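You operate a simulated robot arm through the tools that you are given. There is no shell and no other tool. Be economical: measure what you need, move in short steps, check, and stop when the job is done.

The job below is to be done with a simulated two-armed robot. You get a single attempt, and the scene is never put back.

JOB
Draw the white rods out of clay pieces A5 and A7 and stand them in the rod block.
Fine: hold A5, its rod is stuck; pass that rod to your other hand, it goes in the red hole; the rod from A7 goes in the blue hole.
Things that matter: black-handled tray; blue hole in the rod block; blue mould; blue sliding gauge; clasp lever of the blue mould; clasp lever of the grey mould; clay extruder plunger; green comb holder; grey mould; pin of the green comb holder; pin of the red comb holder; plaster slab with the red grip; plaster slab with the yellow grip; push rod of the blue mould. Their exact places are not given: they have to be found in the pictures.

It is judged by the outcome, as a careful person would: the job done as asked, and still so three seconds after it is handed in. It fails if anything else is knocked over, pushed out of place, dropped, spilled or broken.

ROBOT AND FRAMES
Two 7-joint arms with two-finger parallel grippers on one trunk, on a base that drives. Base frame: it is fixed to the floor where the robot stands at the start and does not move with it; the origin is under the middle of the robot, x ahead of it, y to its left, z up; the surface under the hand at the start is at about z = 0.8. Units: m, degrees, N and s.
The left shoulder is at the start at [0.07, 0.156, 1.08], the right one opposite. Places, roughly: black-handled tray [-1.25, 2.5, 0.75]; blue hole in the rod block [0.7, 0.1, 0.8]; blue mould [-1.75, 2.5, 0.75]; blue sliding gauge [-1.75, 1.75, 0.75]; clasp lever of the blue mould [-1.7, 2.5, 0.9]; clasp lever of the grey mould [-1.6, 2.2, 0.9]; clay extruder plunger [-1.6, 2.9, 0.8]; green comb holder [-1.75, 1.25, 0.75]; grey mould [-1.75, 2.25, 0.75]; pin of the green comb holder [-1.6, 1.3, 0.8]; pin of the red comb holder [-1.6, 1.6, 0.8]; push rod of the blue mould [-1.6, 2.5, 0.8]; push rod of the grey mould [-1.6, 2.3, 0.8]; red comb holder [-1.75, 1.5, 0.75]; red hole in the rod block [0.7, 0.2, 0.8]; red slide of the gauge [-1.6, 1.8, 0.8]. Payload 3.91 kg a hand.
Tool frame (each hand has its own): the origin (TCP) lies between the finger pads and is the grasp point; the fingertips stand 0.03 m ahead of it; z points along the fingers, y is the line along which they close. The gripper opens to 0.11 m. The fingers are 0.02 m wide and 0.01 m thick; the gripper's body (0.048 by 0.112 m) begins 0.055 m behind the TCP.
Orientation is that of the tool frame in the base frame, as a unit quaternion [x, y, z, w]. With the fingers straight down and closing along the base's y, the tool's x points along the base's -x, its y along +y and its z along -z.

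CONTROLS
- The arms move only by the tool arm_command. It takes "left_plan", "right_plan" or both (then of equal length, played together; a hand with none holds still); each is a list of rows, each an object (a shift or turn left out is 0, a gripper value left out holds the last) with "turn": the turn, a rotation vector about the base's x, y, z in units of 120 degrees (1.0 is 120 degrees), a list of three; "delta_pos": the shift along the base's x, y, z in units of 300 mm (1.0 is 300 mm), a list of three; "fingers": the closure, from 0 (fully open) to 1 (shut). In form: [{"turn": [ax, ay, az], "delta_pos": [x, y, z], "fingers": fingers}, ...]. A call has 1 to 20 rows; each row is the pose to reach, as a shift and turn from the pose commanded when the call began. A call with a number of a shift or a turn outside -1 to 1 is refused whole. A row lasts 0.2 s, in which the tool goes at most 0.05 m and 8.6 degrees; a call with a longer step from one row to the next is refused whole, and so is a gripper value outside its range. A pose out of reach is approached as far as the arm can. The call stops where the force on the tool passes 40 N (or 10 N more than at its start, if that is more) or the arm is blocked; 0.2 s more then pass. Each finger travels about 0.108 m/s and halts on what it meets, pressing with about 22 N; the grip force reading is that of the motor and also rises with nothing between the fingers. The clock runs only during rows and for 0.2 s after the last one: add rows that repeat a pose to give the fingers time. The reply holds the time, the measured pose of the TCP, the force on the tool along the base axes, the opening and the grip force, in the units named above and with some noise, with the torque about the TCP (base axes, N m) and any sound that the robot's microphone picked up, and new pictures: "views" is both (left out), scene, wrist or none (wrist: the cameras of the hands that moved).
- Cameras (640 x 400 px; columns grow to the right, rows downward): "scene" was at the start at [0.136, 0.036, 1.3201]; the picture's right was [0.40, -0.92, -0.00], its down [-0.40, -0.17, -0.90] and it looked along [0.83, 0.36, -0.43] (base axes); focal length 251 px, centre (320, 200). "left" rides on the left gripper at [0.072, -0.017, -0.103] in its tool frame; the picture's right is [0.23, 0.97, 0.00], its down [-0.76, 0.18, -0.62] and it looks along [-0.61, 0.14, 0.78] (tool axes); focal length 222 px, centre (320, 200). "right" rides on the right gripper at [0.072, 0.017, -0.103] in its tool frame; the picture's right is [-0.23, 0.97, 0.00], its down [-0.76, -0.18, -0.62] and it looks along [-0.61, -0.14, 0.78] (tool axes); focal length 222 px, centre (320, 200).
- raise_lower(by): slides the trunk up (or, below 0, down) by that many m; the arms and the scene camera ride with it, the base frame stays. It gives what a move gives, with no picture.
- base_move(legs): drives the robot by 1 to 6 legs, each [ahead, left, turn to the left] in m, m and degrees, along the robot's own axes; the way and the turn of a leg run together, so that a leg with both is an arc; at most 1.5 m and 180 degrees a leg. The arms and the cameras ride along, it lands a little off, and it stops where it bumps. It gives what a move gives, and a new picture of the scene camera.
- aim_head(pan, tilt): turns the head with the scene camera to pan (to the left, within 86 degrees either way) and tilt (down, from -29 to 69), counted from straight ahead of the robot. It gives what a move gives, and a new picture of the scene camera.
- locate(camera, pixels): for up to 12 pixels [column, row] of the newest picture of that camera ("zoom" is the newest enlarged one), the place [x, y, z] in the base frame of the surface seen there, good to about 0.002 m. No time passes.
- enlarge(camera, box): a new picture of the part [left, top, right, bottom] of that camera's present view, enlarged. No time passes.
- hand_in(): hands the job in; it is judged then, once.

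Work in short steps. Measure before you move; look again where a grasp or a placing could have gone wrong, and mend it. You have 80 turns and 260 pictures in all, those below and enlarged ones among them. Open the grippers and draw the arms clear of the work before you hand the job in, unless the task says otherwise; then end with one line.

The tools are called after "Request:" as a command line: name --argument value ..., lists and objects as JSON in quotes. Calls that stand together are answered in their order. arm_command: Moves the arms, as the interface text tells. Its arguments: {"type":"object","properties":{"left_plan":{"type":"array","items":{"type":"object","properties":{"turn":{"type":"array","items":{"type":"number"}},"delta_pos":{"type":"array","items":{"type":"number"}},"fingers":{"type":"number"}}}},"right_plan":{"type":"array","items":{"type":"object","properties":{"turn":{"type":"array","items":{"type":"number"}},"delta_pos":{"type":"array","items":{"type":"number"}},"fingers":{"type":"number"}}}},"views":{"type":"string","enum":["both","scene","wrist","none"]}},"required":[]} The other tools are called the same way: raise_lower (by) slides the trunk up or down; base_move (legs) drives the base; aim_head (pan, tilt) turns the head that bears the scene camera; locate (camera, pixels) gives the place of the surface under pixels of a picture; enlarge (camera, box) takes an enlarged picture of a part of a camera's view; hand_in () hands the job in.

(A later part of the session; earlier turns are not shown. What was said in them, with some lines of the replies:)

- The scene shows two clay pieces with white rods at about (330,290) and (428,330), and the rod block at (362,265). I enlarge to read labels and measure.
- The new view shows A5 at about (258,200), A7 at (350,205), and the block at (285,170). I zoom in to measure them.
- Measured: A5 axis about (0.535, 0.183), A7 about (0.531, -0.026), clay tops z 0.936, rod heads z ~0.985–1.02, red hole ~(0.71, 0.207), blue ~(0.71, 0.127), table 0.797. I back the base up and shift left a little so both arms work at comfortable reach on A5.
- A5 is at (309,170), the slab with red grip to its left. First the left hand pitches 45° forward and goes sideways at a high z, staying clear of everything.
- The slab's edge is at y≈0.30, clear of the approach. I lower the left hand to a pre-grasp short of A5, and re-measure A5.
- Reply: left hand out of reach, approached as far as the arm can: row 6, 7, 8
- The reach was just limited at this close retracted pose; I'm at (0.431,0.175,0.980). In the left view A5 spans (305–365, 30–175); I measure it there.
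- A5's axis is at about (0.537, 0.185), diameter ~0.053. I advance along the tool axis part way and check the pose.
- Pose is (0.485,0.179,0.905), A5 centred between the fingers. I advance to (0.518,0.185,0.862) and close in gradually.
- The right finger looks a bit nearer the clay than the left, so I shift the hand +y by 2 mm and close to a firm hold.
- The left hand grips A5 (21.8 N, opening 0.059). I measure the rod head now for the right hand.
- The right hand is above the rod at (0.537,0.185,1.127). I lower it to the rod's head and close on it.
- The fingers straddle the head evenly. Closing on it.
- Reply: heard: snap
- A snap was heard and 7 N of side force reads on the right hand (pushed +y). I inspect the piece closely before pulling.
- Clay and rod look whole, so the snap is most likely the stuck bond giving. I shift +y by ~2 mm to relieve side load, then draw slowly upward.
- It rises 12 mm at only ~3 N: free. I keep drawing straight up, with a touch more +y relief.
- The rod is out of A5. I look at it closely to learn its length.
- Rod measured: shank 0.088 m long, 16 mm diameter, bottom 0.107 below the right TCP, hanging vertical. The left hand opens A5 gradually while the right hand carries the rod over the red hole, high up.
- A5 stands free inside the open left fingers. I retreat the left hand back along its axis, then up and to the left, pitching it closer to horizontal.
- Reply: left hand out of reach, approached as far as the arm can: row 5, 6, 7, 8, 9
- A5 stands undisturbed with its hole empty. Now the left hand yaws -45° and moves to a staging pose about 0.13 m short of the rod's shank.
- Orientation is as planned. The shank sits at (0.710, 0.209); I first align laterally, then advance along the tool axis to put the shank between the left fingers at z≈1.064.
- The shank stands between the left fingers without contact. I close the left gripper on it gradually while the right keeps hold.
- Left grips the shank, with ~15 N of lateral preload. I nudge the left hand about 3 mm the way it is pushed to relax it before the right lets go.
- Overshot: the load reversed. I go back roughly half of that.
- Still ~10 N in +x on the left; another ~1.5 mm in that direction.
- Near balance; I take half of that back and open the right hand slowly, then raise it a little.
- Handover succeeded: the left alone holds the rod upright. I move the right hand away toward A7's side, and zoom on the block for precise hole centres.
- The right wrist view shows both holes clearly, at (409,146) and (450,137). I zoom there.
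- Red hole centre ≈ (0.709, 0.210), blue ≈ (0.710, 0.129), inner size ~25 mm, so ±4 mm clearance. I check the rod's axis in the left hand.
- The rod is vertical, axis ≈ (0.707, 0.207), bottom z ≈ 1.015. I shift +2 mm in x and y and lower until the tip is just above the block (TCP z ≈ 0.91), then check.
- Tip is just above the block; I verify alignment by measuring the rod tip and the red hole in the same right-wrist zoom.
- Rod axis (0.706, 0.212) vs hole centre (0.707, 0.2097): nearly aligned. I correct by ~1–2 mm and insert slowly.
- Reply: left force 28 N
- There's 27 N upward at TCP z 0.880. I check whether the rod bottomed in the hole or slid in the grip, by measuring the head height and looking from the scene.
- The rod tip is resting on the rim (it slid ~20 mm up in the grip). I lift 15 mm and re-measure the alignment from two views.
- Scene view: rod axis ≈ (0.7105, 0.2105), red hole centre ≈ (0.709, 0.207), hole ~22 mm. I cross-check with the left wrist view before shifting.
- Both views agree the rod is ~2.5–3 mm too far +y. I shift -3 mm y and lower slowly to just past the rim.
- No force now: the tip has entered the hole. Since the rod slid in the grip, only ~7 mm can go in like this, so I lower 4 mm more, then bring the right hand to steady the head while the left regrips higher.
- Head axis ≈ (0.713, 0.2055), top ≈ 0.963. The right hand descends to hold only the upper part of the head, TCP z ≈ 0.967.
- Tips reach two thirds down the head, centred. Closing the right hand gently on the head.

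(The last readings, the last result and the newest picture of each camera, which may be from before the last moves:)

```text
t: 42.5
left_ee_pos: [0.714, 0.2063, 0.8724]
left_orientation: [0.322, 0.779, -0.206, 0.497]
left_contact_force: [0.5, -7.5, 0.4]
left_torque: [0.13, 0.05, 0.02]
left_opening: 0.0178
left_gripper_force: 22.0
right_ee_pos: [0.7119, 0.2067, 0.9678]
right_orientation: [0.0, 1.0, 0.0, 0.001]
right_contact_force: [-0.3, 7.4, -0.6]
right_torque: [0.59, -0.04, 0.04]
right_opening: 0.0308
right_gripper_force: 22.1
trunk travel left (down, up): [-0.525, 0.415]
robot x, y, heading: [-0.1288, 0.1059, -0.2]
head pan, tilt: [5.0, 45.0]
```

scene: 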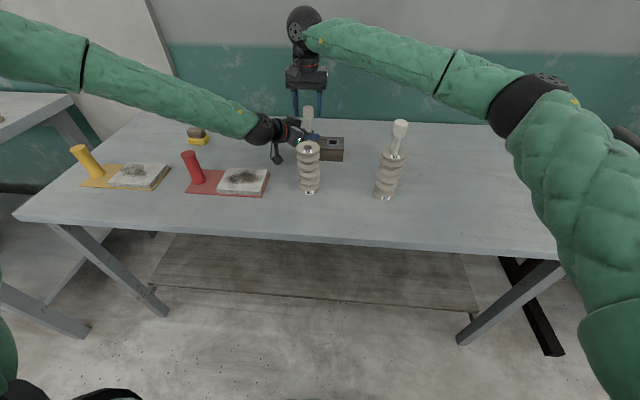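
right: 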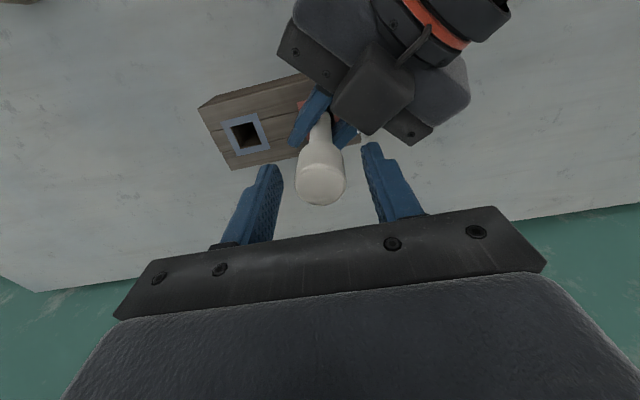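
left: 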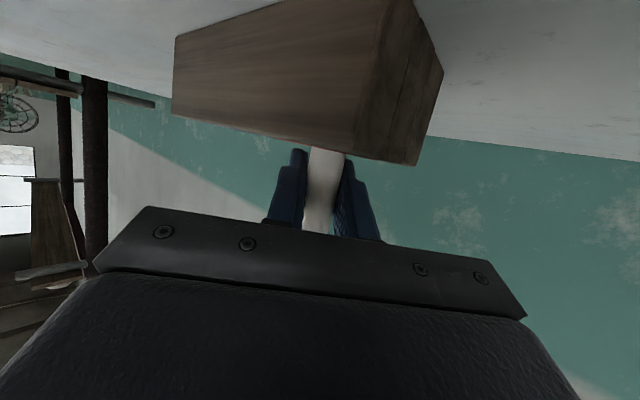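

Right holds the head. Now the left opens, moves up 36 mm along the shank and closes again just below the head.

Request:
arm_command --left_plan '[{"fingers": 0.7}, {"fingers": 0.6}, {"delta_pos": [0, 0, 0.04], "fingers": 0.6}, {"delta_pos": [0, 0, 0.08], "fingers": 0.6}, {"delta_pos": [0, 0, 0.12], "fingers": 0.6}, {"delta_pos": [0, 0, 0.12], "fingers": 0.7}, {"delta_pos": [0, 0, 0.12], "fingers": 0.76}, {"delta_pos": [0, 0, 0.12], "fingers": 0.8}, {"delta_pos": [0, 0, 0.12], "fingers": 0.84}, {"delta_pos": [0, 0, 0.12], "fingers": 0.88}, {"delta_pos": [0, 0, 0.12], "fingers": 1}, {"delta_pos": [0, 0, 0.12], "fingers": 1}]' --views "both"

Request:
enlarge --camera "scene" --box '[270, 70, 350, 160]'

```text
t: 45.1
left_ee_pos: [0.7138, 0.2061, 0.9102]
left_orientation: [0.322, 0.779, -0.206, 0.497]
left_contact_force: [-10.6, -6.4, 1.0]
left_torque: [-0.02, 0.0, 0.05]
left_opening: 0.0181
left_gripper_force: 21.6
right_ee_pos: [0.7124, 0.2065, 0.967]
right_orientation: [0.0, 1.0, 0.001, -0.001]
right_contact_force: [7.8, 7.1, -2.9]
right_torque: [0.41, -0.31, 0.0]
right_opening: 0.0305
right_gripper_force: 21.6
trunk travel left (down, up): [-0.525, 0.415]
robot x, y, heading: [-0.1314, 0.1036, 0.2]
head pan, tilt: [5.0, 45.0]
```

scene: 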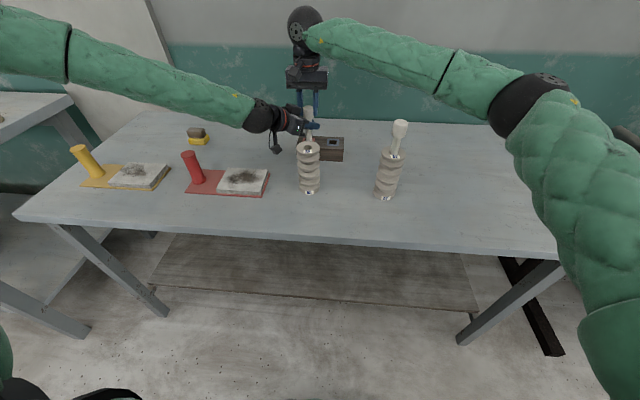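
left: 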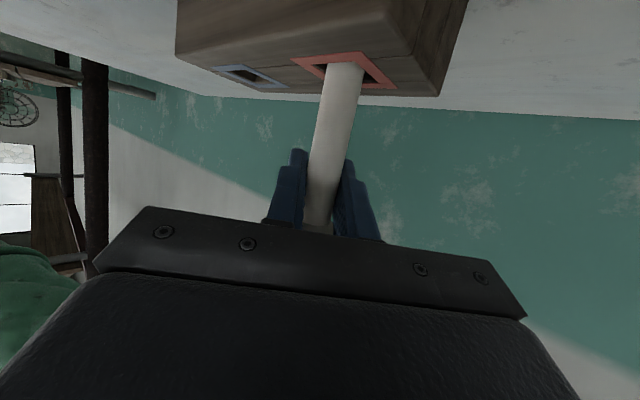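

```text
4.44 times, centred on (310, 115) of scene
```

zoom: 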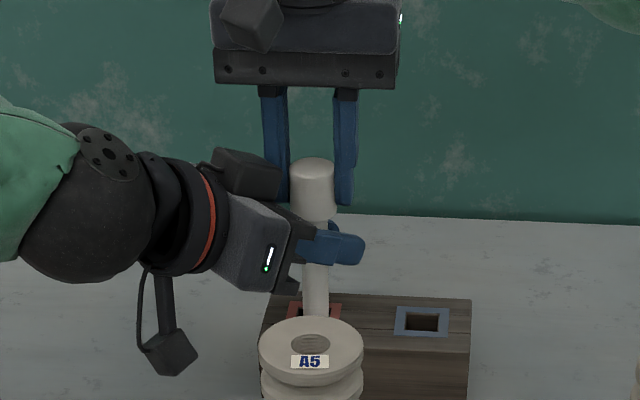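

The left now grips just under the head and the tip is in the red hole. The right hand opens and rises clear.

Request:
arm_command --right_plan '[{"fingers": 0.7}, {"fingers": 0.67}, {"fingers": 0.6}, {"fingers": 0.5}, {"fingers": 0.5}, {"delta_pos": [0, 0, 0.1]}, {"delta_pos": [0, 0, 0.25]}, {"delta_pos": [0, 0, 0.4]}, {"delta_pos": [0, -0.08, 0.55]}, {"delta_pos": [-0.04, -0.2, 0.65]}, {"delta_pos": [-0.1, -0.34, 0.7]}, {"delta_pos": [-0.2, -0.48, 0.72]}, {"delta_pos": [-0.3, -0.6, 0.73]}, {"delta_pos": [-0.42, -0.7, 0.73]}, {"delta_pos": [-0.54, -0.765, 0.73]}, {"delta_pos": [-0.585, -0.775, 0.73]}, {"delta_pos": [-0.585, -0.775, 0.73]}]' --views "both"

Request:
enlarge --camera "scene" --box '[285, 90, 355, 160]'

```text
refused: row 9 steps farther than a row can; nothing moved
```

```text
5.71 times, centred on (320, 125) of scene
```

zoom: 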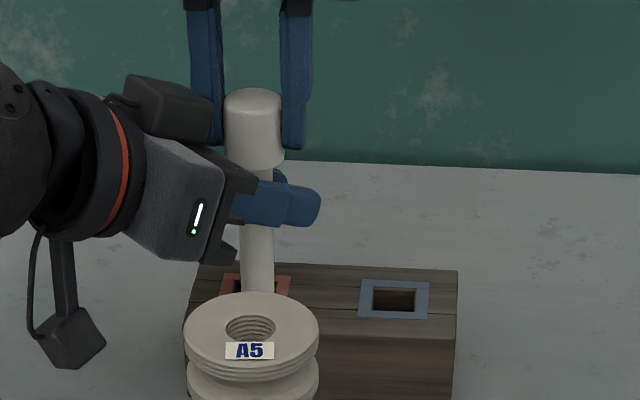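

A step was too long; I resend it with smaller steps.

Request:
arm_command --right_plan '[{"fingers": 0.7}, {"fingers": 0.67}, {"fingers": 0.6}, {"fingers": 0.5}, {"fingers": 0.5}, {"delta_pos": [0, 0, 0.1]}, {"delta_pos": [0, 0, 0.25]}, {"delta_pos": [0, 0, 0.4]}, {"delta_pos": [0, -0.06, 0.52]}, {"delta_pos": [-0.03, -0.16, 0.62]}, {"delta_pos": [-0.09, -0.28, 0.68]}, {"delta_pos": [-0.18, -0.4, 0.71]}, {"delta_pos": [-0.27, -0.51, 0.73]}, {"delta_pos": [-0.36, -0.62, 0.73]}, {"delta_pos": [-0.46, -0.72, 0.73]}, {"delta_pos": [-0.56, -0.775, 0.73]}, {"delta_pos": [-0.585, -0.775, 0.73]}, {"delta_pos": [-0.585, -0.775, 0.73]}]' --views "both"

Request:
enlarge --camera "scene" --box '[285, 90, 355, 160]'

```text
t: 48.9
left_ee_pos: [0.7144, 0.2057, 0.9086]
left_orientation: [0.322, 0.78, -0.206, 0.496]
left_contact_force: [-2.3, 0.8, 0.7]
left_torque: [0.06, 0.13, 0.02]
left_opening: 0.0177
left_gripper_force: 21.9
right_ee_pos: [0.5399, -0.0259, 1.1845]
right_orientation: [0.0, 1.0, 0.001, 0.0]
right_contact_force: [0.4, 0.6, -0.7]
right_torque: [-0.01, 0.0, 0.0]
right_opening: 0.055
right_gripper_force: 0.0
trunk travel left (down, up): [-0.525, 0.415]
robot x, y, heading: [-0.133, 0.1061, -0.1]
head pan, tilt: [5.0, 45.0]
```

scene: 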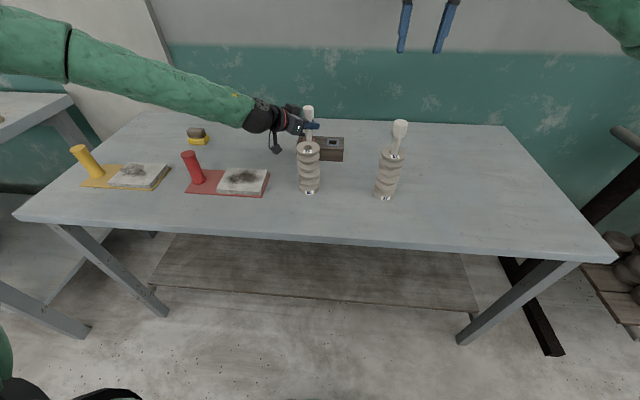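
right: 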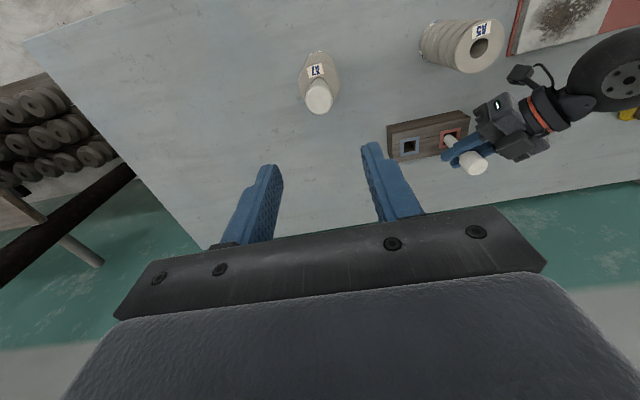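

```text
5.71 times, centred on (320, 125) of scene
```

zoom: 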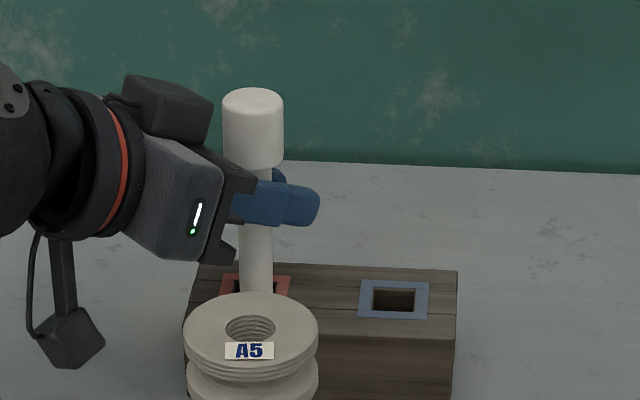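

Left alone holds the rod, tip in the red hole (slight -2 N in x, so I back off 1.5 mm). I lower it 35 mm in small steps.

Request:
arm_command --left_plan '[{"delta_pos": [-0.005, 0.001, 0]}, {"delta_pos": [-0.005, 0.001, -0.03]}, {"delta_pos": [-0.005, 0.001, -0.06]}, {"delta_pos": [-0.005, 0.001, -0.09]}, {"delta_pos": [-0.005, 0.001, -0.115]}, {"delta_pos": [-0.005, 0.001, -0.115]}]' --views "wrist"

Request:
enlarge --camera "scene" --box '[285, 90, 355, 160]'

```text
t: 50.3
left_ee_pos: [0.713, 0.2086, 0.8728]
left_orientation: [0.321, 0.78, -0.205, 0.496]
left_contact_force: [0.3, 0.0, -0.2]
left_torque: [-0.01, 0.0, 0.01]
left_opening: 0.018
left_gripper_force: 21.4
right_ee_pos: [0.5392, -0.0257, 1.1843]
right_orientation: [0.0, 1.0, 0.001, 0.0]
right_contact_force: [-0.2, -1.0, 0.8]
right_torque: [0.02, -0.02, 0.01]
right_opening: 0.0548
right_gripper_force: 0.1
trunk travel left (down, up): [-0.525, 0.415]
robot x, y, heading: [-0.1318, 0.1012, -0.4]
head pan, tilt: [5.0, 45.0]
```

left: 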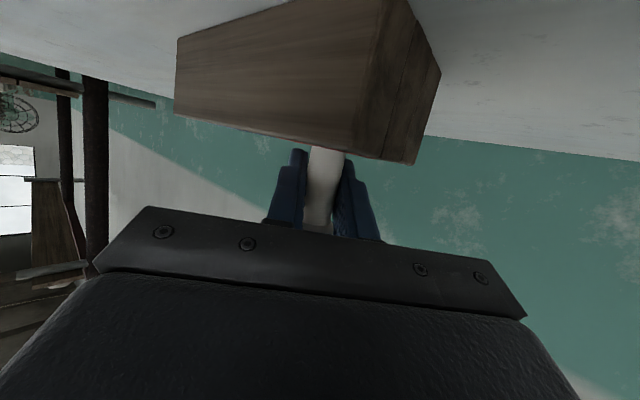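

```text
5.71 times, centred on (320, 125) of scene
```

zoom: 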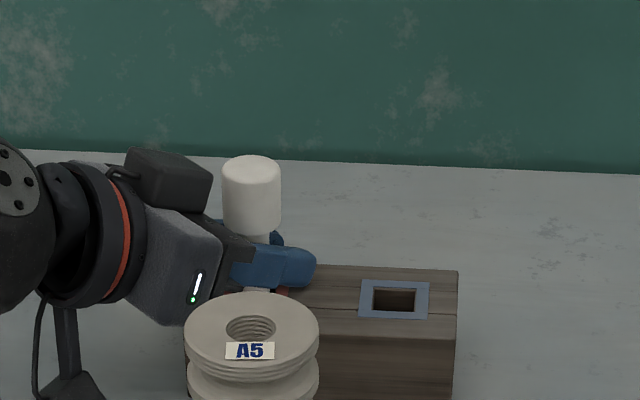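

The rod is ~40 mm deep, head level low. I release it slowly, then back the left hand out along its axis.

Request:
arm_command --left_plan '[{"fingers": 0.82}, {"fingers": 0.78}, {"fingers": 0.7}, {"fingers": 0.55}, {"fingers": 0.5}, {"fingers": 0.5}]' --views "wrist"

Request:
enlarge --camera "scene" --box '[285, 90, 355, 160]'

```text
t: 51.7
left_ee_pos: [0.7118, 0.2067, 0.8738]
left_orientation: [0.322, 0.779, -0.206, 0.496]
left_contact_force: [-0.2, -0.1, -0.4]
left_torque: [0.01, 0.03, 0.02]
left_opening: 0.0551
left_gripper_force: 0.1
right_ee_pos: [0.5395, -0.0255, 1.1852]
right_orientation: [0.0, 1.0, 0.0, 0.0]
right_contact_force: [0.2, 0.7, 0.9]
right_torque: [0.04, 0.01, -0.01]
right_opening: 0.0549
right_gripper_force: 0.0
trunk travel left (down, up): [-0.525, 0.415]
robot x, y, heading: [-0.1287, 0.102, -0.0]
head pan, tilt: [5.0, 45.0]
```

left: 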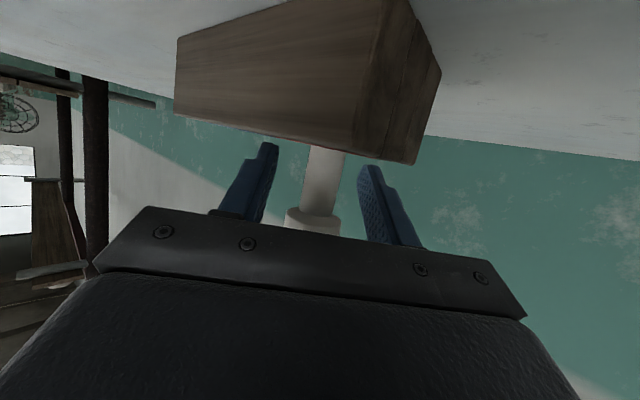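

```text
5.71 times, centred on (320, 125) of scene
```

zoom: 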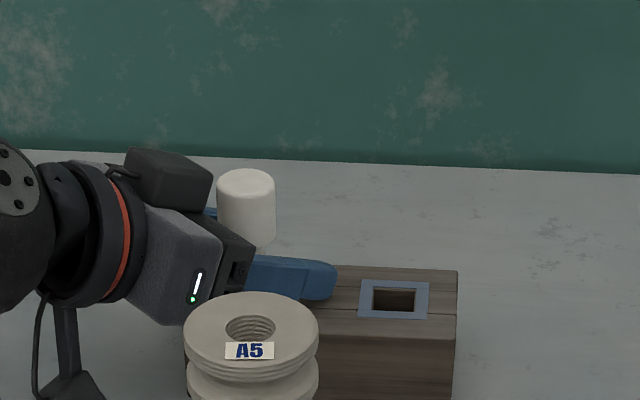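

The rod stands in the red hole. I withdraw the left hand along its axis, then up and left.

Request:
arm_command --left_plan '[{"delta_pos": [-0.05, 0.05, 0.033]}, {"delta_pos": [-0.14, 0.14, 0.092]}, {"delta_pos": [-0.23, 0.23, 0.15]}, {"delta_pos": [-0.32, 0.32, 0.22]}, {"delta_pos": [-0.35, 0.38, 0.35]}, {"delta_pos": [-0.35, 0.46, 0.48]}, {"delta_pos": [-0.35, 0.54, 0.61]}, {"delta_pos": [-0.35, 0.62, 0.74]}, {"delta_pos": [-0.35, 0.7, 0.86]}, {"delta_pos": [-0.35, 0.7, 0.86]}]' --views "both"

Request:
enlarge --camera "scene" --box '[260, 90, 440, 210]'

```text
t: 53.9
left_ee_pos: [0.6099, 0.4184, 1.1301]
left_orientation: [0.322, 0.78, -0.206, 0.496]
left_contact_force: [0.4, 1.6, -0.5]
left_torque: [0.01, -0.04, 0.03]
left_opening: 0.0549
left_gripper_force: 0.0
right_ee_pos: [0.5405, -0.0256, 1.1845]
right_orientation: [-0.001, 1.0, 0.0, -0.001]
right_contact_force: [0.9, 0.4, 0.4]
right_torque: [0.02, -0.03, -0.01]
right_opening: 0.0547
right_gripper_force: 0.0
trunk travel left (down, up): [-0.525, 0.415]
robot x, y, heading: [-0.1284, 0.1031, 0.0]
head pan, tilt: [5.0, 45.0]
```

scene: 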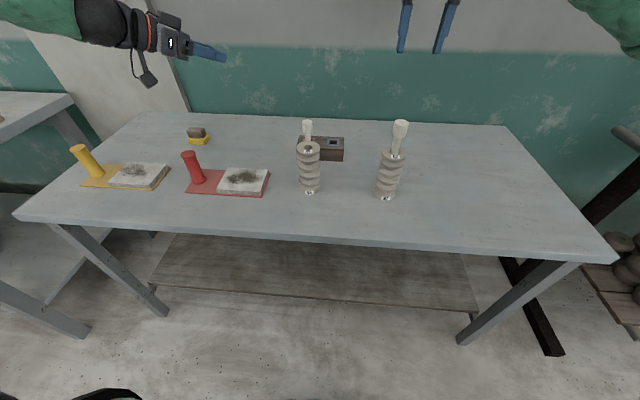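
left: 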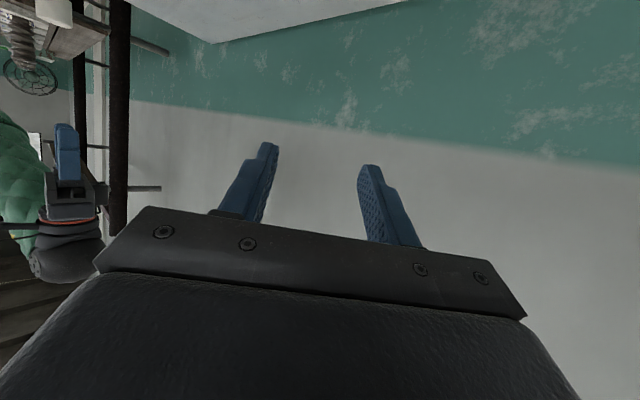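

```text
3.33 times, centred on (350, 150) of scene
```

zoom: 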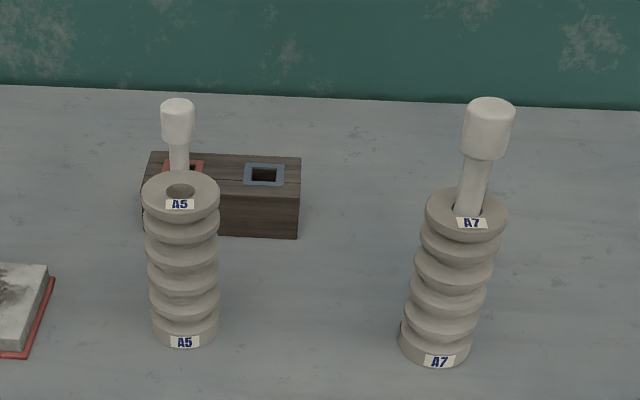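

A5's rod stands in the red hole. Now A7: I measure its rod head for the right hand.

Request:
locate --camera "zoom" --pixels '[[488, 112], [486, 150], [466, 125], [510, 125], [476, 185], [435, 205], [500, 205], [178, 108], [178, 130], [180, 150]]'

```text
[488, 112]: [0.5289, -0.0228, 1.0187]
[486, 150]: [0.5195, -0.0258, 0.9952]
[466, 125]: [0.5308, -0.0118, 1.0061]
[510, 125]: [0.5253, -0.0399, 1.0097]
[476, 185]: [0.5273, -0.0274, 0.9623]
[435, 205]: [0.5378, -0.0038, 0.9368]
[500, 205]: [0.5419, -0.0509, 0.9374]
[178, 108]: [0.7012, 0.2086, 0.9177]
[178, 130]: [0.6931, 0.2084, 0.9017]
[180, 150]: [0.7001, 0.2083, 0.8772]
```

A7's rod axis ≈ (0.534, -0.0265). The right hand lowers to z 1.006 around the head.

Request:
arm_command --right_plan '[{"delta_pos": [-0.018, -0.002, -0.12]}, {"delta_pos": [-0.018, -0.002, -0.26]}, {"delta_pos": [-0.018, -0.002, -0.4]}, {"delta_pos": [-0.018, -0.002, -0.52]}, {"delta_pos": [-0.018, -0.002, -0.595]}, {"delta_pos": [-0.018, -0.002, -0.595]}]' --views "both"

Request:
enlarge --camera "right" --box '[220, 80, 420, 240]'

```text
t: 55.3
left_ee_pos: [0.6092, 0.4173, 1.13]
left_orientation: [0.322, 0.78, -0.206, 0.496]
left_contact_force: [-0.1, -0.3, 0.4]
left_torque: [-0.01, 0.0, -0.01]
left_opening: 0.0549
left_gripper_force: 0.1
right_ee_pos: [0.5323, -0.0266, 1.0062]
right_orientation: [0.0, 1.0, -0.001, 0.0]
right_contact_force: [-0.7, 0.8, -0.1]
right_torque: [-0.01, 0.0, -0.02]
right_opening: 0.0548
right_gripper_force: 0.1
trunk travel left (down, up): [-0.525, 0.415]
robot x, y, heading: [-0.1314, 0.1001, -0.1]
head pan, tilt: [5.0, 45.0]
```

scene: 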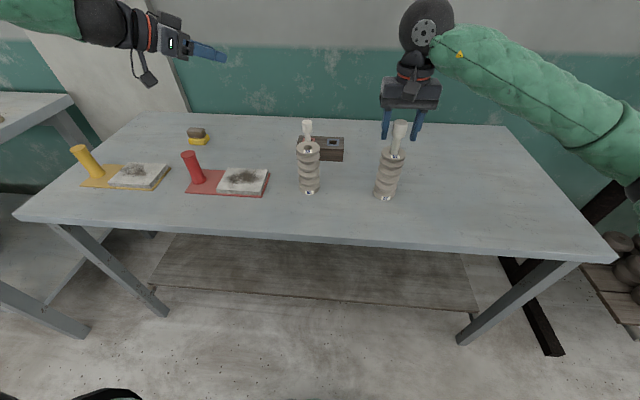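
right: 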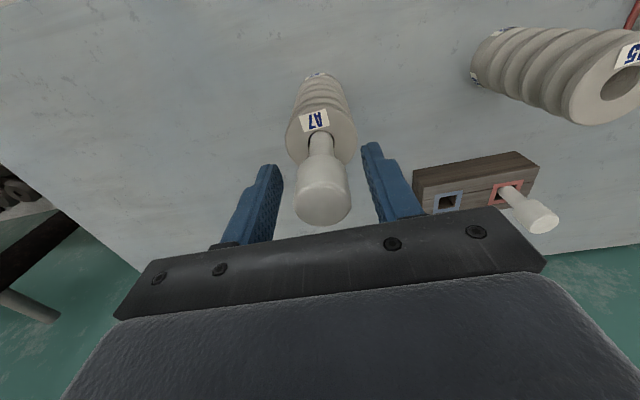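

```text
2.50 times, centred on (320, 160) of right
```

zoom: 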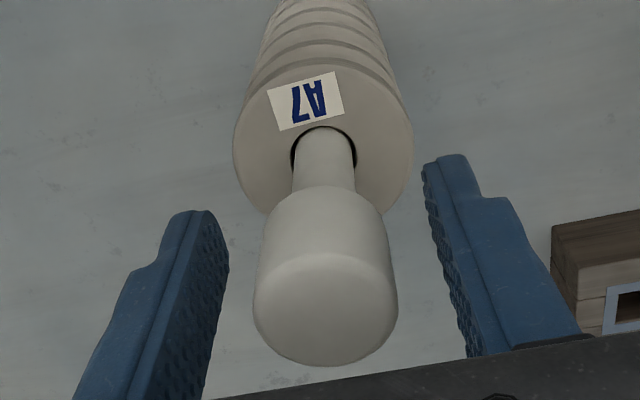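

Centred. I close gradually and lift 12 mm to test that it comes freely.

Request:
arm_command --right_plan '[{"fingers": 0.6}, {"fingers": 0.66}, {"fingers": 0.69}, {"fingers": 0.72}, {"fingers": 0.76}, {"fingers": 1}, {"fingers": 1}, {"delta_pos": [0, 0, 0.02]}, {"delta_pos": [0, 0, 0.04]}]' --views "wrist"

```text
t: 57.3
left_ee_pos: [0.6101, 0.4178, 1.131]
left_orientation: [0.323, 0.779, -0.207, 0.496]
left_contact_force: [-0.3, 1.0, -0.4]
left_torque: [-0.05, 0.0, 0.01]
left_opening: 0.0551
left_gripper_force: 0.0
right_ee_pos: [0.533, -0.0277, 1.0194]
right_orientation: [0.0, 1.0, 0.0, 0.0]
right_contact_force: [-0.8, 0.2, -0.8]
right_torque: [-0.02, -0.02, 0.0]
right_opening: 0.031
right_gripper_force: 21.8
trunk travel left (down, up): [-0.525, 0.415]
robot x, y, heading: [-0.1294, 0.1028, 0.0]
head pan, tilt: [5.0, 45.0]
```

right: 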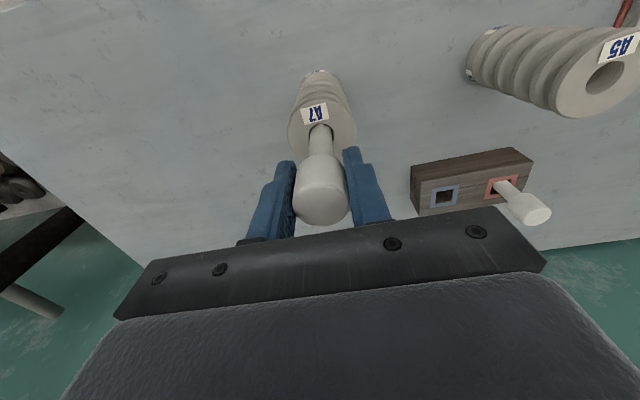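

It slides free. I draw it fully out and carry it at z≈1.10 toward the blue hole.

Request:
arm_command --right_plan '[{"delta_pos": [0, 0, 0.06]}, {"delta_pos": [0, 0, 0.12]}, {"delta_pos": [0, 0, 0.2]}, {"delta_pos": [0, 0, 0.28]}, {"delta_pos": [0, 0, 0.3]}, {"delta_pos": [0.1, 0.09, 0.3]}, {"delta_pos": [0.2, 0.18, 0.3]}, {"delta_pos": [0.3, 0.27, 0.3]}, {"delta_pos": [0.4, 0.36, 0.3]}, {"delta_pos": [0.5, 0.44, 0.3]}, {"delta_pos": [0.587, 0.517, 0.3]}, {"delta_pos": [0.587, 0.517, 0.3]}]' --views "both"

```text
t: 59.9
left_ee_pos: [0.6101, 0.4164, 1.1303]
left_orientation: [0.322, 0.779, -0.206, 0.497]
left_contact_force: [0.3, -0.8, 1.0]
left_torque: [0.01, -0.05, -0.02]
left_opening: 0.055
left_gripper_force: 0.1
right_ee_pos: [0.7091, 0.1281, 1.1091]
right_orientation: [0.001, 1.0, 0.001, 0.0]
right_contact_force: [-0.1, -1.1, -0.8]
right_torque: [0.03, -0.02, -0.02]
right_opening: 0.0312
right_gripper_force: 22.0
trunk travel left (down, up): [-0.525, 0.415]
robot x, y, heading: [-0.1265, 0.1037, -0.2]
head pan, tilt: [5.0, 45.0]
```

scene: 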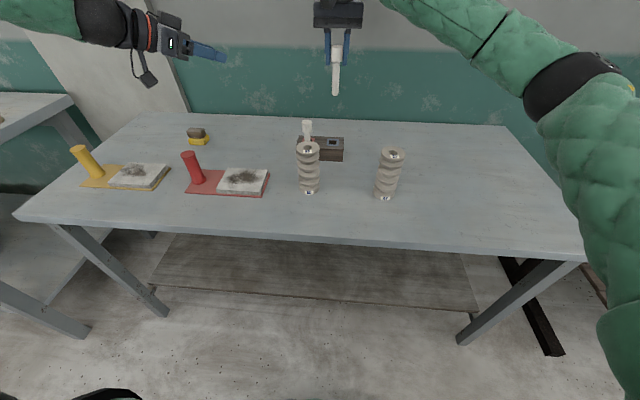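
right: 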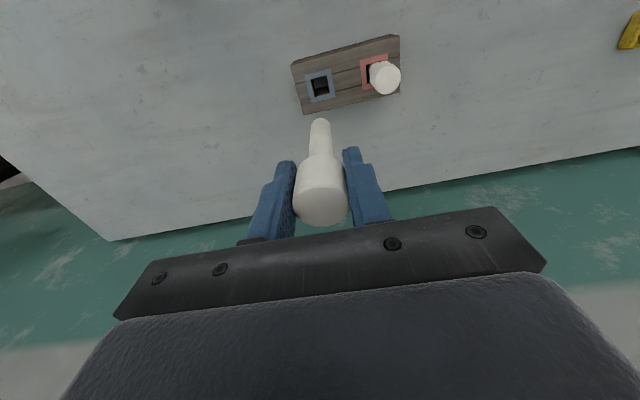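

A7's clay stays put, the rod hangs over the blue hole. I lower until the tip is ~1 cm above the block and measure.

Request:
arm_command --right_plan '[{"delta_pos": [0, 0, -0.12]}, {"delta_pos": [0, 0, -0.25]}, {"delta_pos": [0, 0, -0.37]}, {"delta_pos": [0, 0, -0.45]}, {"delta_pos": [0, 0, -0.475]}, {"delta_pos": [0, 0, -0.475]}]' --views "both"

Request:
enlarge --camera "scene" --box '[300, 90, 370, 160]'

```text
t: 61.3
left_ee_pos: [0.6105, 0.4168, 1.1301]
left_orientation: [0.323, 0.779, -0.206, 0.496]
left_contact_force: [-0.3, 0.1, -0.1]
left_torque: [0.01, 0.01, 0.03]
left_opening: 0.0549
left_gripper_force: 0.0
right_ee_pos: [0.7086, 0.128, 0.9674]
right_orientation: [-0.001, 1.0, 0.0, 0.0]
right_contact_force: [-0.3, 0.0, -0.3]
right_torque: [-0.02, -0.03, 0.03]
right_opening: 0.0312
right_gripper_force: 21.8
trunk travel left (down, up): [-0.525, 0.415]
robot x, y, heading: [-0.1301, 0.1044, 0.2]
head pan, tilt: [5.0, 45.0]
```

scene: 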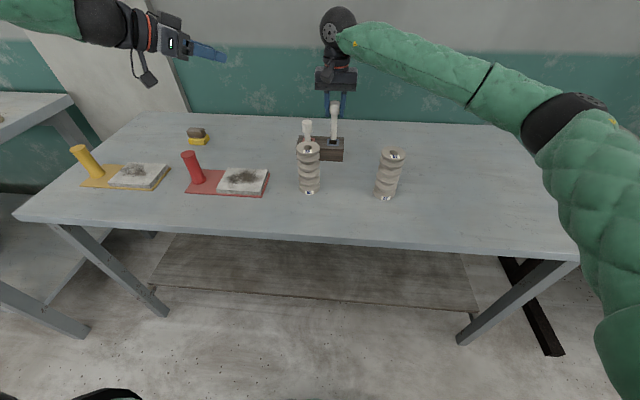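
right: 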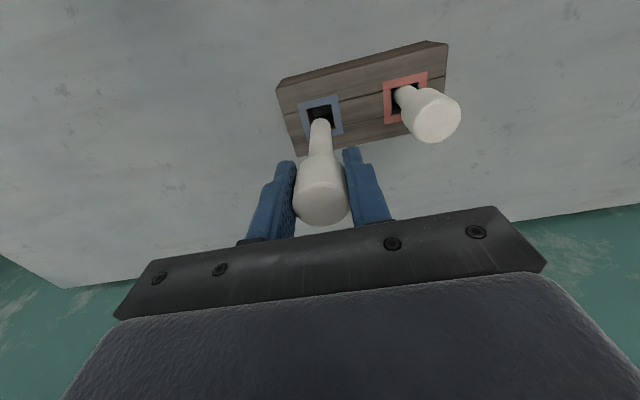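

```text
5.71 times, centred on (335, 125) of scene
```

zoom: 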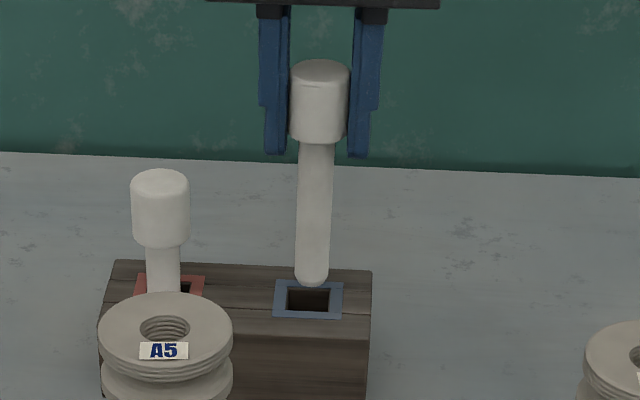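

Request:
locate --camera "zoom" --pixels '[[319, 100], [317, 160], [313, 250], [312, 272], [298, 250], [328, 250], [276, 281], [343, 284], [340, 319], [274, 316], [288, 312], [329, 313]]'

Request:
enlarge --camera "right" --box '[270, 70, 370, 160]'

Request:
locate --camera "zoom" --pixels '[[175, 203], [400, 150], [475, 400], [230, 250], [395, 210], [318, 330], [318, 370], [270, 330], [380, 330], [320, 312]]'

```text
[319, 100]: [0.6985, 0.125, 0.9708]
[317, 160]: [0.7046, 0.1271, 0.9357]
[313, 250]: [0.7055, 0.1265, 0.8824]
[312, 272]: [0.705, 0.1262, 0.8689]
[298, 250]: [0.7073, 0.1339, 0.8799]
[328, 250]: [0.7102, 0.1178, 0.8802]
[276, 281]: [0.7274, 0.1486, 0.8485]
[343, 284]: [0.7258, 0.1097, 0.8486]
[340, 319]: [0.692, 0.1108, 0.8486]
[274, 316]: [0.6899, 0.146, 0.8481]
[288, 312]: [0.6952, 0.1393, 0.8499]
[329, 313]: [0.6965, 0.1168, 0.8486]
```

```text
4.44 times, centred on (320, 115) of right
```

zoom: 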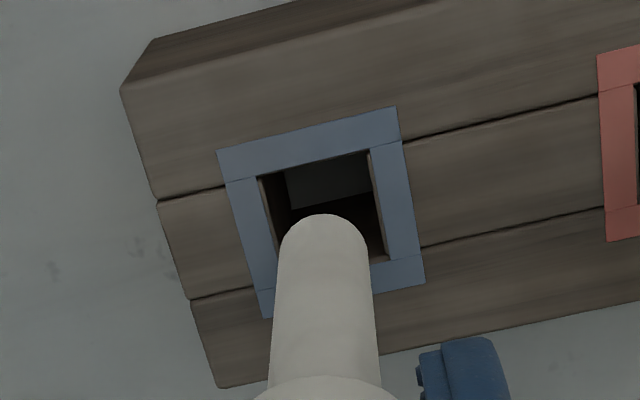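

```text
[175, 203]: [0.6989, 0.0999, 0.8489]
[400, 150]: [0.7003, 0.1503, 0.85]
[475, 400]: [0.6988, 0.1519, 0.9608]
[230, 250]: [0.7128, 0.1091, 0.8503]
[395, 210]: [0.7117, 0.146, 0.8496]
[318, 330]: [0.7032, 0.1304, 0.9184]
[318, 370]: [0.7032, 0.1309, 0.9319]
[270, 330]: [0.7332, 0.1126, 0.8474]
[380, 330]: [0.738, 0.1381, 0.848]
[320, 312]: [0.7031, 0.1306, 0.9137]
```

Views put the rod ~2–4 mm too far in +x and within ~1–3 mm in y of the blue hole's centre. I correct (-2.5, +1) mm and lower slowly past the rim.

Request:
arm_command --right_plan '[{"delta_pos": [-0.008, 0.003, 0]}, {"delta_pos": [-0.008, 0.003, -0.02]}, {"delta_pos": [-0.008, 0.003, -0.035]}, {"delta_pos": [-0.008, 0.003, -0.05]}, {"delta_pos": [-0.008, 0.003, -0.06]}, {"delta_pos": [-0.008, 0.003, -0.06]}]' --views "wrist"

Request:
enlarge --camera "right" --box '[270, 70, 370, 160]'

Request:
enlarge --camera "scene" --box '[300, 90, 370, 160]'

```text
t: 62.7
left_ee_pos: [0.6106, 0.4173, 1.1304]
left_orientation: [0.323, 0.779, -0.206, 0.496]
left_contact_force: [0.4, 0.0, 0.3]
left_torque: [0.0, 0.0, 0.02]
left_opening: 0.055
left_gripper_force: 0.0
right_ee_pos: [0.7062, 0.1297, 0.948]
right_orientation: [0.001, 1.0, 0.0, 0.0]
right_contact_force: [-0.4, 0.9, -0.3]
right_torque: [0.01, 0.03, -0.02]
right_opening: 0.0313
right_gripper_force: 22.0
trunk travel left (down, up): [-0.525, 0.415]
robot x, y, heading: [-0.1274, 0.1039, 0.4]
head pan, tilt: [5.0, 45.0]
```

right: 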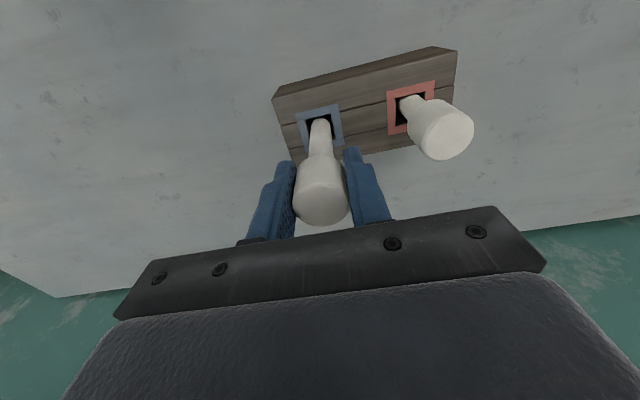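

```text
4.44 times, centred on (320, 115) of right
```

zoom: 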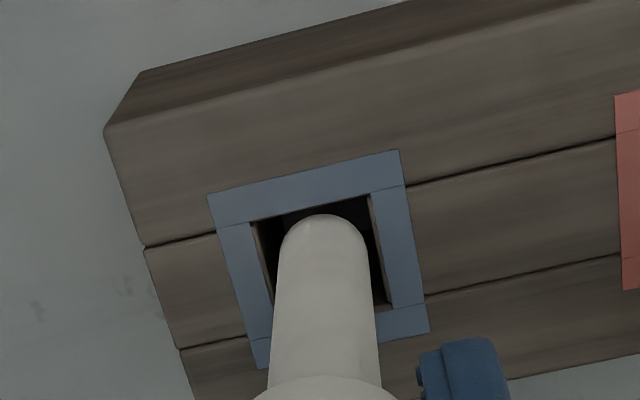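

```text
5.71 times, centred on (335, 125) of scene
```

zoom: 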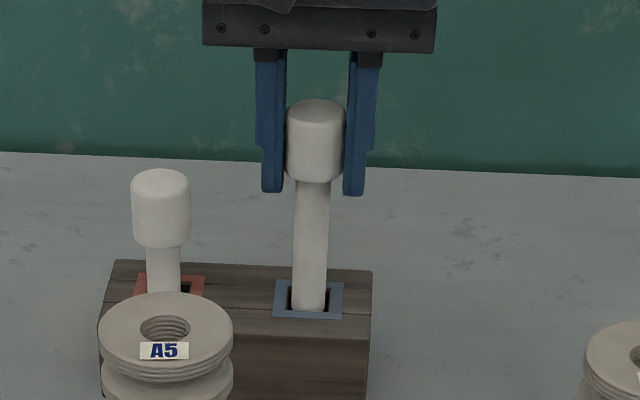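

No contact force at calculated tip z 0.841, and both views show the tip inside the blue frame. I shift +1 mm x and lower 15 mm more.

Request:
arm_command --right_plan '[{"delta_pos": [0.003, 0, -0.01]}, {"delta_pos": [0.003, 0, -0.025]}, {"delta_pos": [0.003, 0, -0.04]}, {"delta_pos": [0.003, 0, -0.05]}, {"delta_pos": [0.003, 0, -0.05]}]' --views "none"

Request:
enlarge --camera "scene" --box '[300, 90, 370, 160]'

```text
t: 63.9
left_ee_pos: [0.6104, 0.4171, 1.1304]
left_orientation: [0.323, 0.779, -0.207, 0.496]
left_contact_force: [-0.4, -0.1, -0.1]
left_torque: [-0.02, 0.02, 0.02]
left_opening: 0.0553
left_gripper_force: 0.1
right_ee_pos: [0.7074, 0.1291, 0.933]
right_orientation: [-0.001, 1.0, -0.001, 0.0]
right_contact_force: [0.9, -0.6, -1.6]
right_torque: [0.0, 0.01, 0.0]
right_opening: 0.0309
right_gripper_force: 21.8
trunk travel left (down, up): [-0.525, 0.415]
robot x, y, heading: [-0.1282, 0.1034, -0.1]
head pan, tilt: [5.0, 45.0]
```

```text
5.71 times, centred on (335, 125) of scene
```

zoom: 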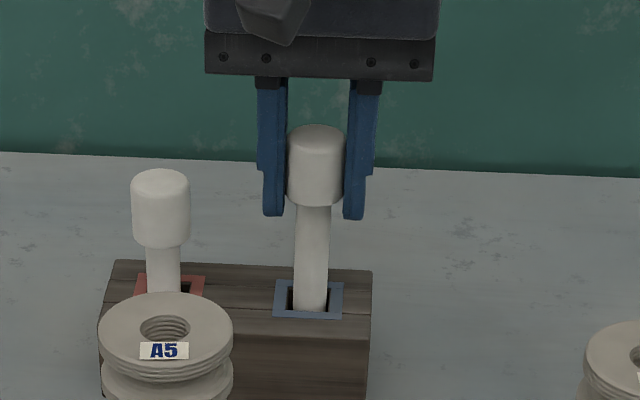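

It's going in cleanly. I lower the last 30 mm to seat height (TCP ≈ 0.903).

Request:
arm_command --right_plan '[{"delta_pos": [0, 0, -0.03]}, {"delta_pos": [0, 0, -0.06]}, {"delta_pos": [0, 0, -0.085]}, {"delta_pos": [0, 0, -0.1]}, {"delta_pos": [0, 0, -0.1]}]' --views "wrist"

Request:
enlarge --camera "scene" --box '[300, 90, 370, 160]'

```text
t: 65.1
left_ee_pos: [0.6086, 0.4164, 1.1313]
left_orientation: [0.322, 0.779, -0.206, 0.497]
left_contact_force: [-0.6, 0.8, -0.9]
left_torque: [-0.02, 0.0, -0.02]
left_opening: 0.0551
left_gripper_force: 0.1
right_ee_pos: [0.707, 0.1294, 0.9062]
right_orientation: [0.0, 1.0, 0.001, 0.002]
right_contact_force: [2.6, -1.9, 21.3]
right_torque: [-0.29, -0.2, -0.01]
right_opening: 0.0312
right_gripper_force: 22.3
trunk travel left (down, up): [-0.525, 0.415]
robot x, y, heading: [-0.1296, 0.0992, 0.1]
head pan, tilt: [5.0, 45.0]
```

right: 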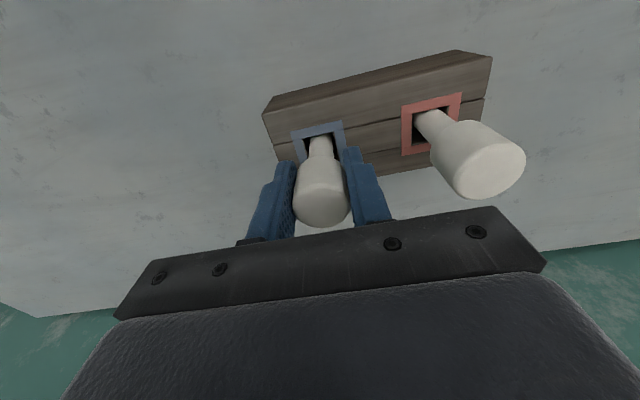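

```text
5.71 times, centred on (335, 125) of scene
```

zoom: 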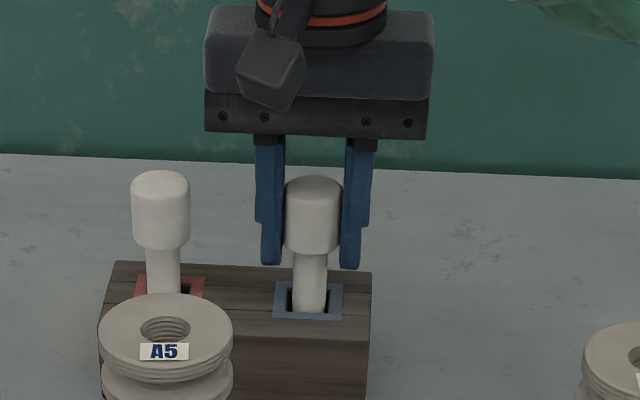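

It has bottomed at 21 N, level with the other rod. I ease off 2 mm, open moderately, and rise straight up.

Request:
arm_command --right_plan '[{"delta_pos": [0, 0, 0.008]}, {"delta_pos": [0, 0, 0.008], "fingers": 0.7}, {"delta_pos": [0, 0, 0.008], "fingers": 0.66}, {"delta_pos": [0, 0, 0.008], "fingers": 0.58}, {"delta_pos": [0, 0, 0.008], "fingers": 0.52}, {"delta_pos": [0, 0, 0.008], "fingers": 0.52}, {"delta_pos": [0, 0, 0.08]}, {"delta_pos": [0, 0, 0.2]}, {"delta_pos": [0, 0, 0.34]}, {"delta_pos": [0, 0, 0.48]}, {"delta_pos": [0, -0.05, 0.62]}, {"delta_pos": [0, -0.15, 0.72]}, {"delta_pos": [0, -0.3, 0.78]}, {"delta_pos": [0, -0.45, 0.8]}, {"delta_pos": [0, -0.6, 0.8]}, {"delta_pos": [0, -0.75, 0.8]}]' --views "both"

Request:
enlarge --camera "scene" --box '[265, 90, 425, 210]'

```text
t: 68.5
left_ee_pos: [0.6098, 0.4164, 1.1311]
left_orientation: [0.323, 0.779, -0.206, 0.497]
left_contact_force: [0.1, -0.8, -0.7]
left_torque: [0.01, 0.0, 0.0]
left_opening: 0.0552
left_gripper_force: 0.2
right_ee_pos: [0.7087, -0.0949, 1.1451]
right_orientation: [-0.001, 1.0, 0.001, 0.0]
right_contact_force: [-0.2, -0.5, 0.1]
right_torque: [-0.01, 0.02, -0.01]
right_opening: 0.0527
right_gripper_force: 0.0
trunk travel left (down, up): [-0.525, 0.415]
robot x, y, heading: [-0.131, 0.1019, 0.2]
head pan, tilt: [5.0, 45.0]
```

scene: 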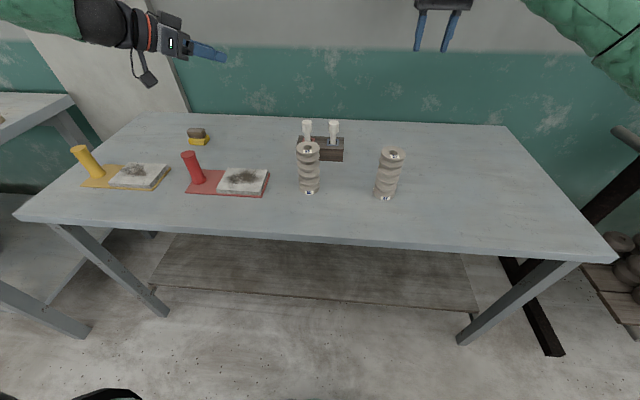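
right: 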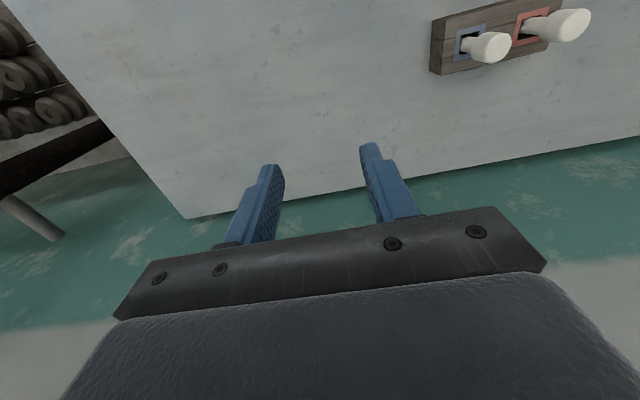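

```text
3.33 times, centred on (345, 150) of scene
```

zoom: 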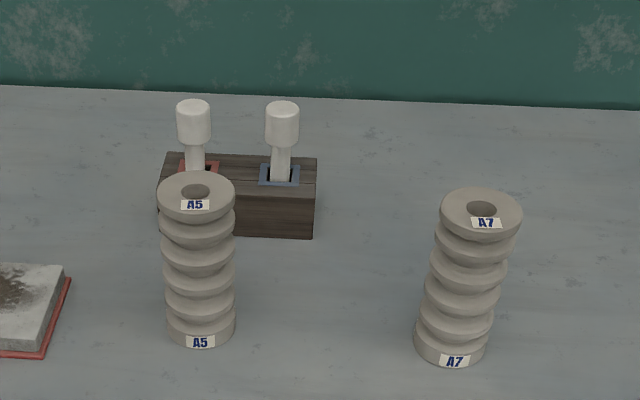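

Both rods stand in the block: A5's in red, A7's in blue. Both clay pieces are upright in place, and nothing else has moved. I open both grippers fully, with the arms already clear.

Request:
arm_command --left_plan '[{"fingers": 0.2}, {"fingers": 0}, {"fingers": 0}]' --right_plan '[{"fingers": 0.2}, {"fingers": 0}, {"fingers": 0}]' --views "scene"

```text
t: 69.3
left_ee_pos: [0.6094, 0.4171, 1.1309]
left_orientation: [0.323, 0.779, -0.206, 0.496]
left_contact_force: [-0.4, 1.0, 1.0]
left_torque: [0.01, 0.0, 0.0]
left_opening: 0.1099
left_gripper_force: 0.0
right_ee_pos: [0.7097, -0.0939, 1.1459]
right_orientation: [-0.001, 1.0, 0.001, 0.0]
right_contact_force: [-0.3, 0.6, -0.2]
right_torque: [0.01, 0.03, -0.02]
right_opening: 0.1104
right_gripper_force: 0.1
trunk travel left (down, up): [-0.525, 0.415]
robot x, y, heading: [-0.1303, 0.1021, 0.0]
head pan, tilt: [5.0, 45.0]
```

scene: 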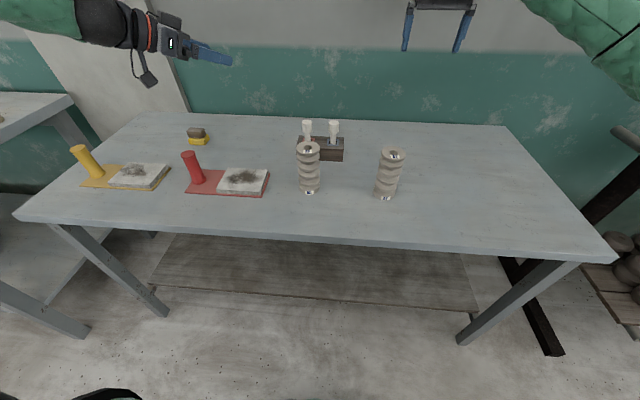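

Everything is stable, with the grippers open and clear, so I hand in.

Request:
hand_in

```text
The job is handed in.
```

The A5 rod stands in the red hole, drawn with the right hand and placed by the left; the A7 rod stands in the blue hole, and both clay pieces are upright and look undamaged.
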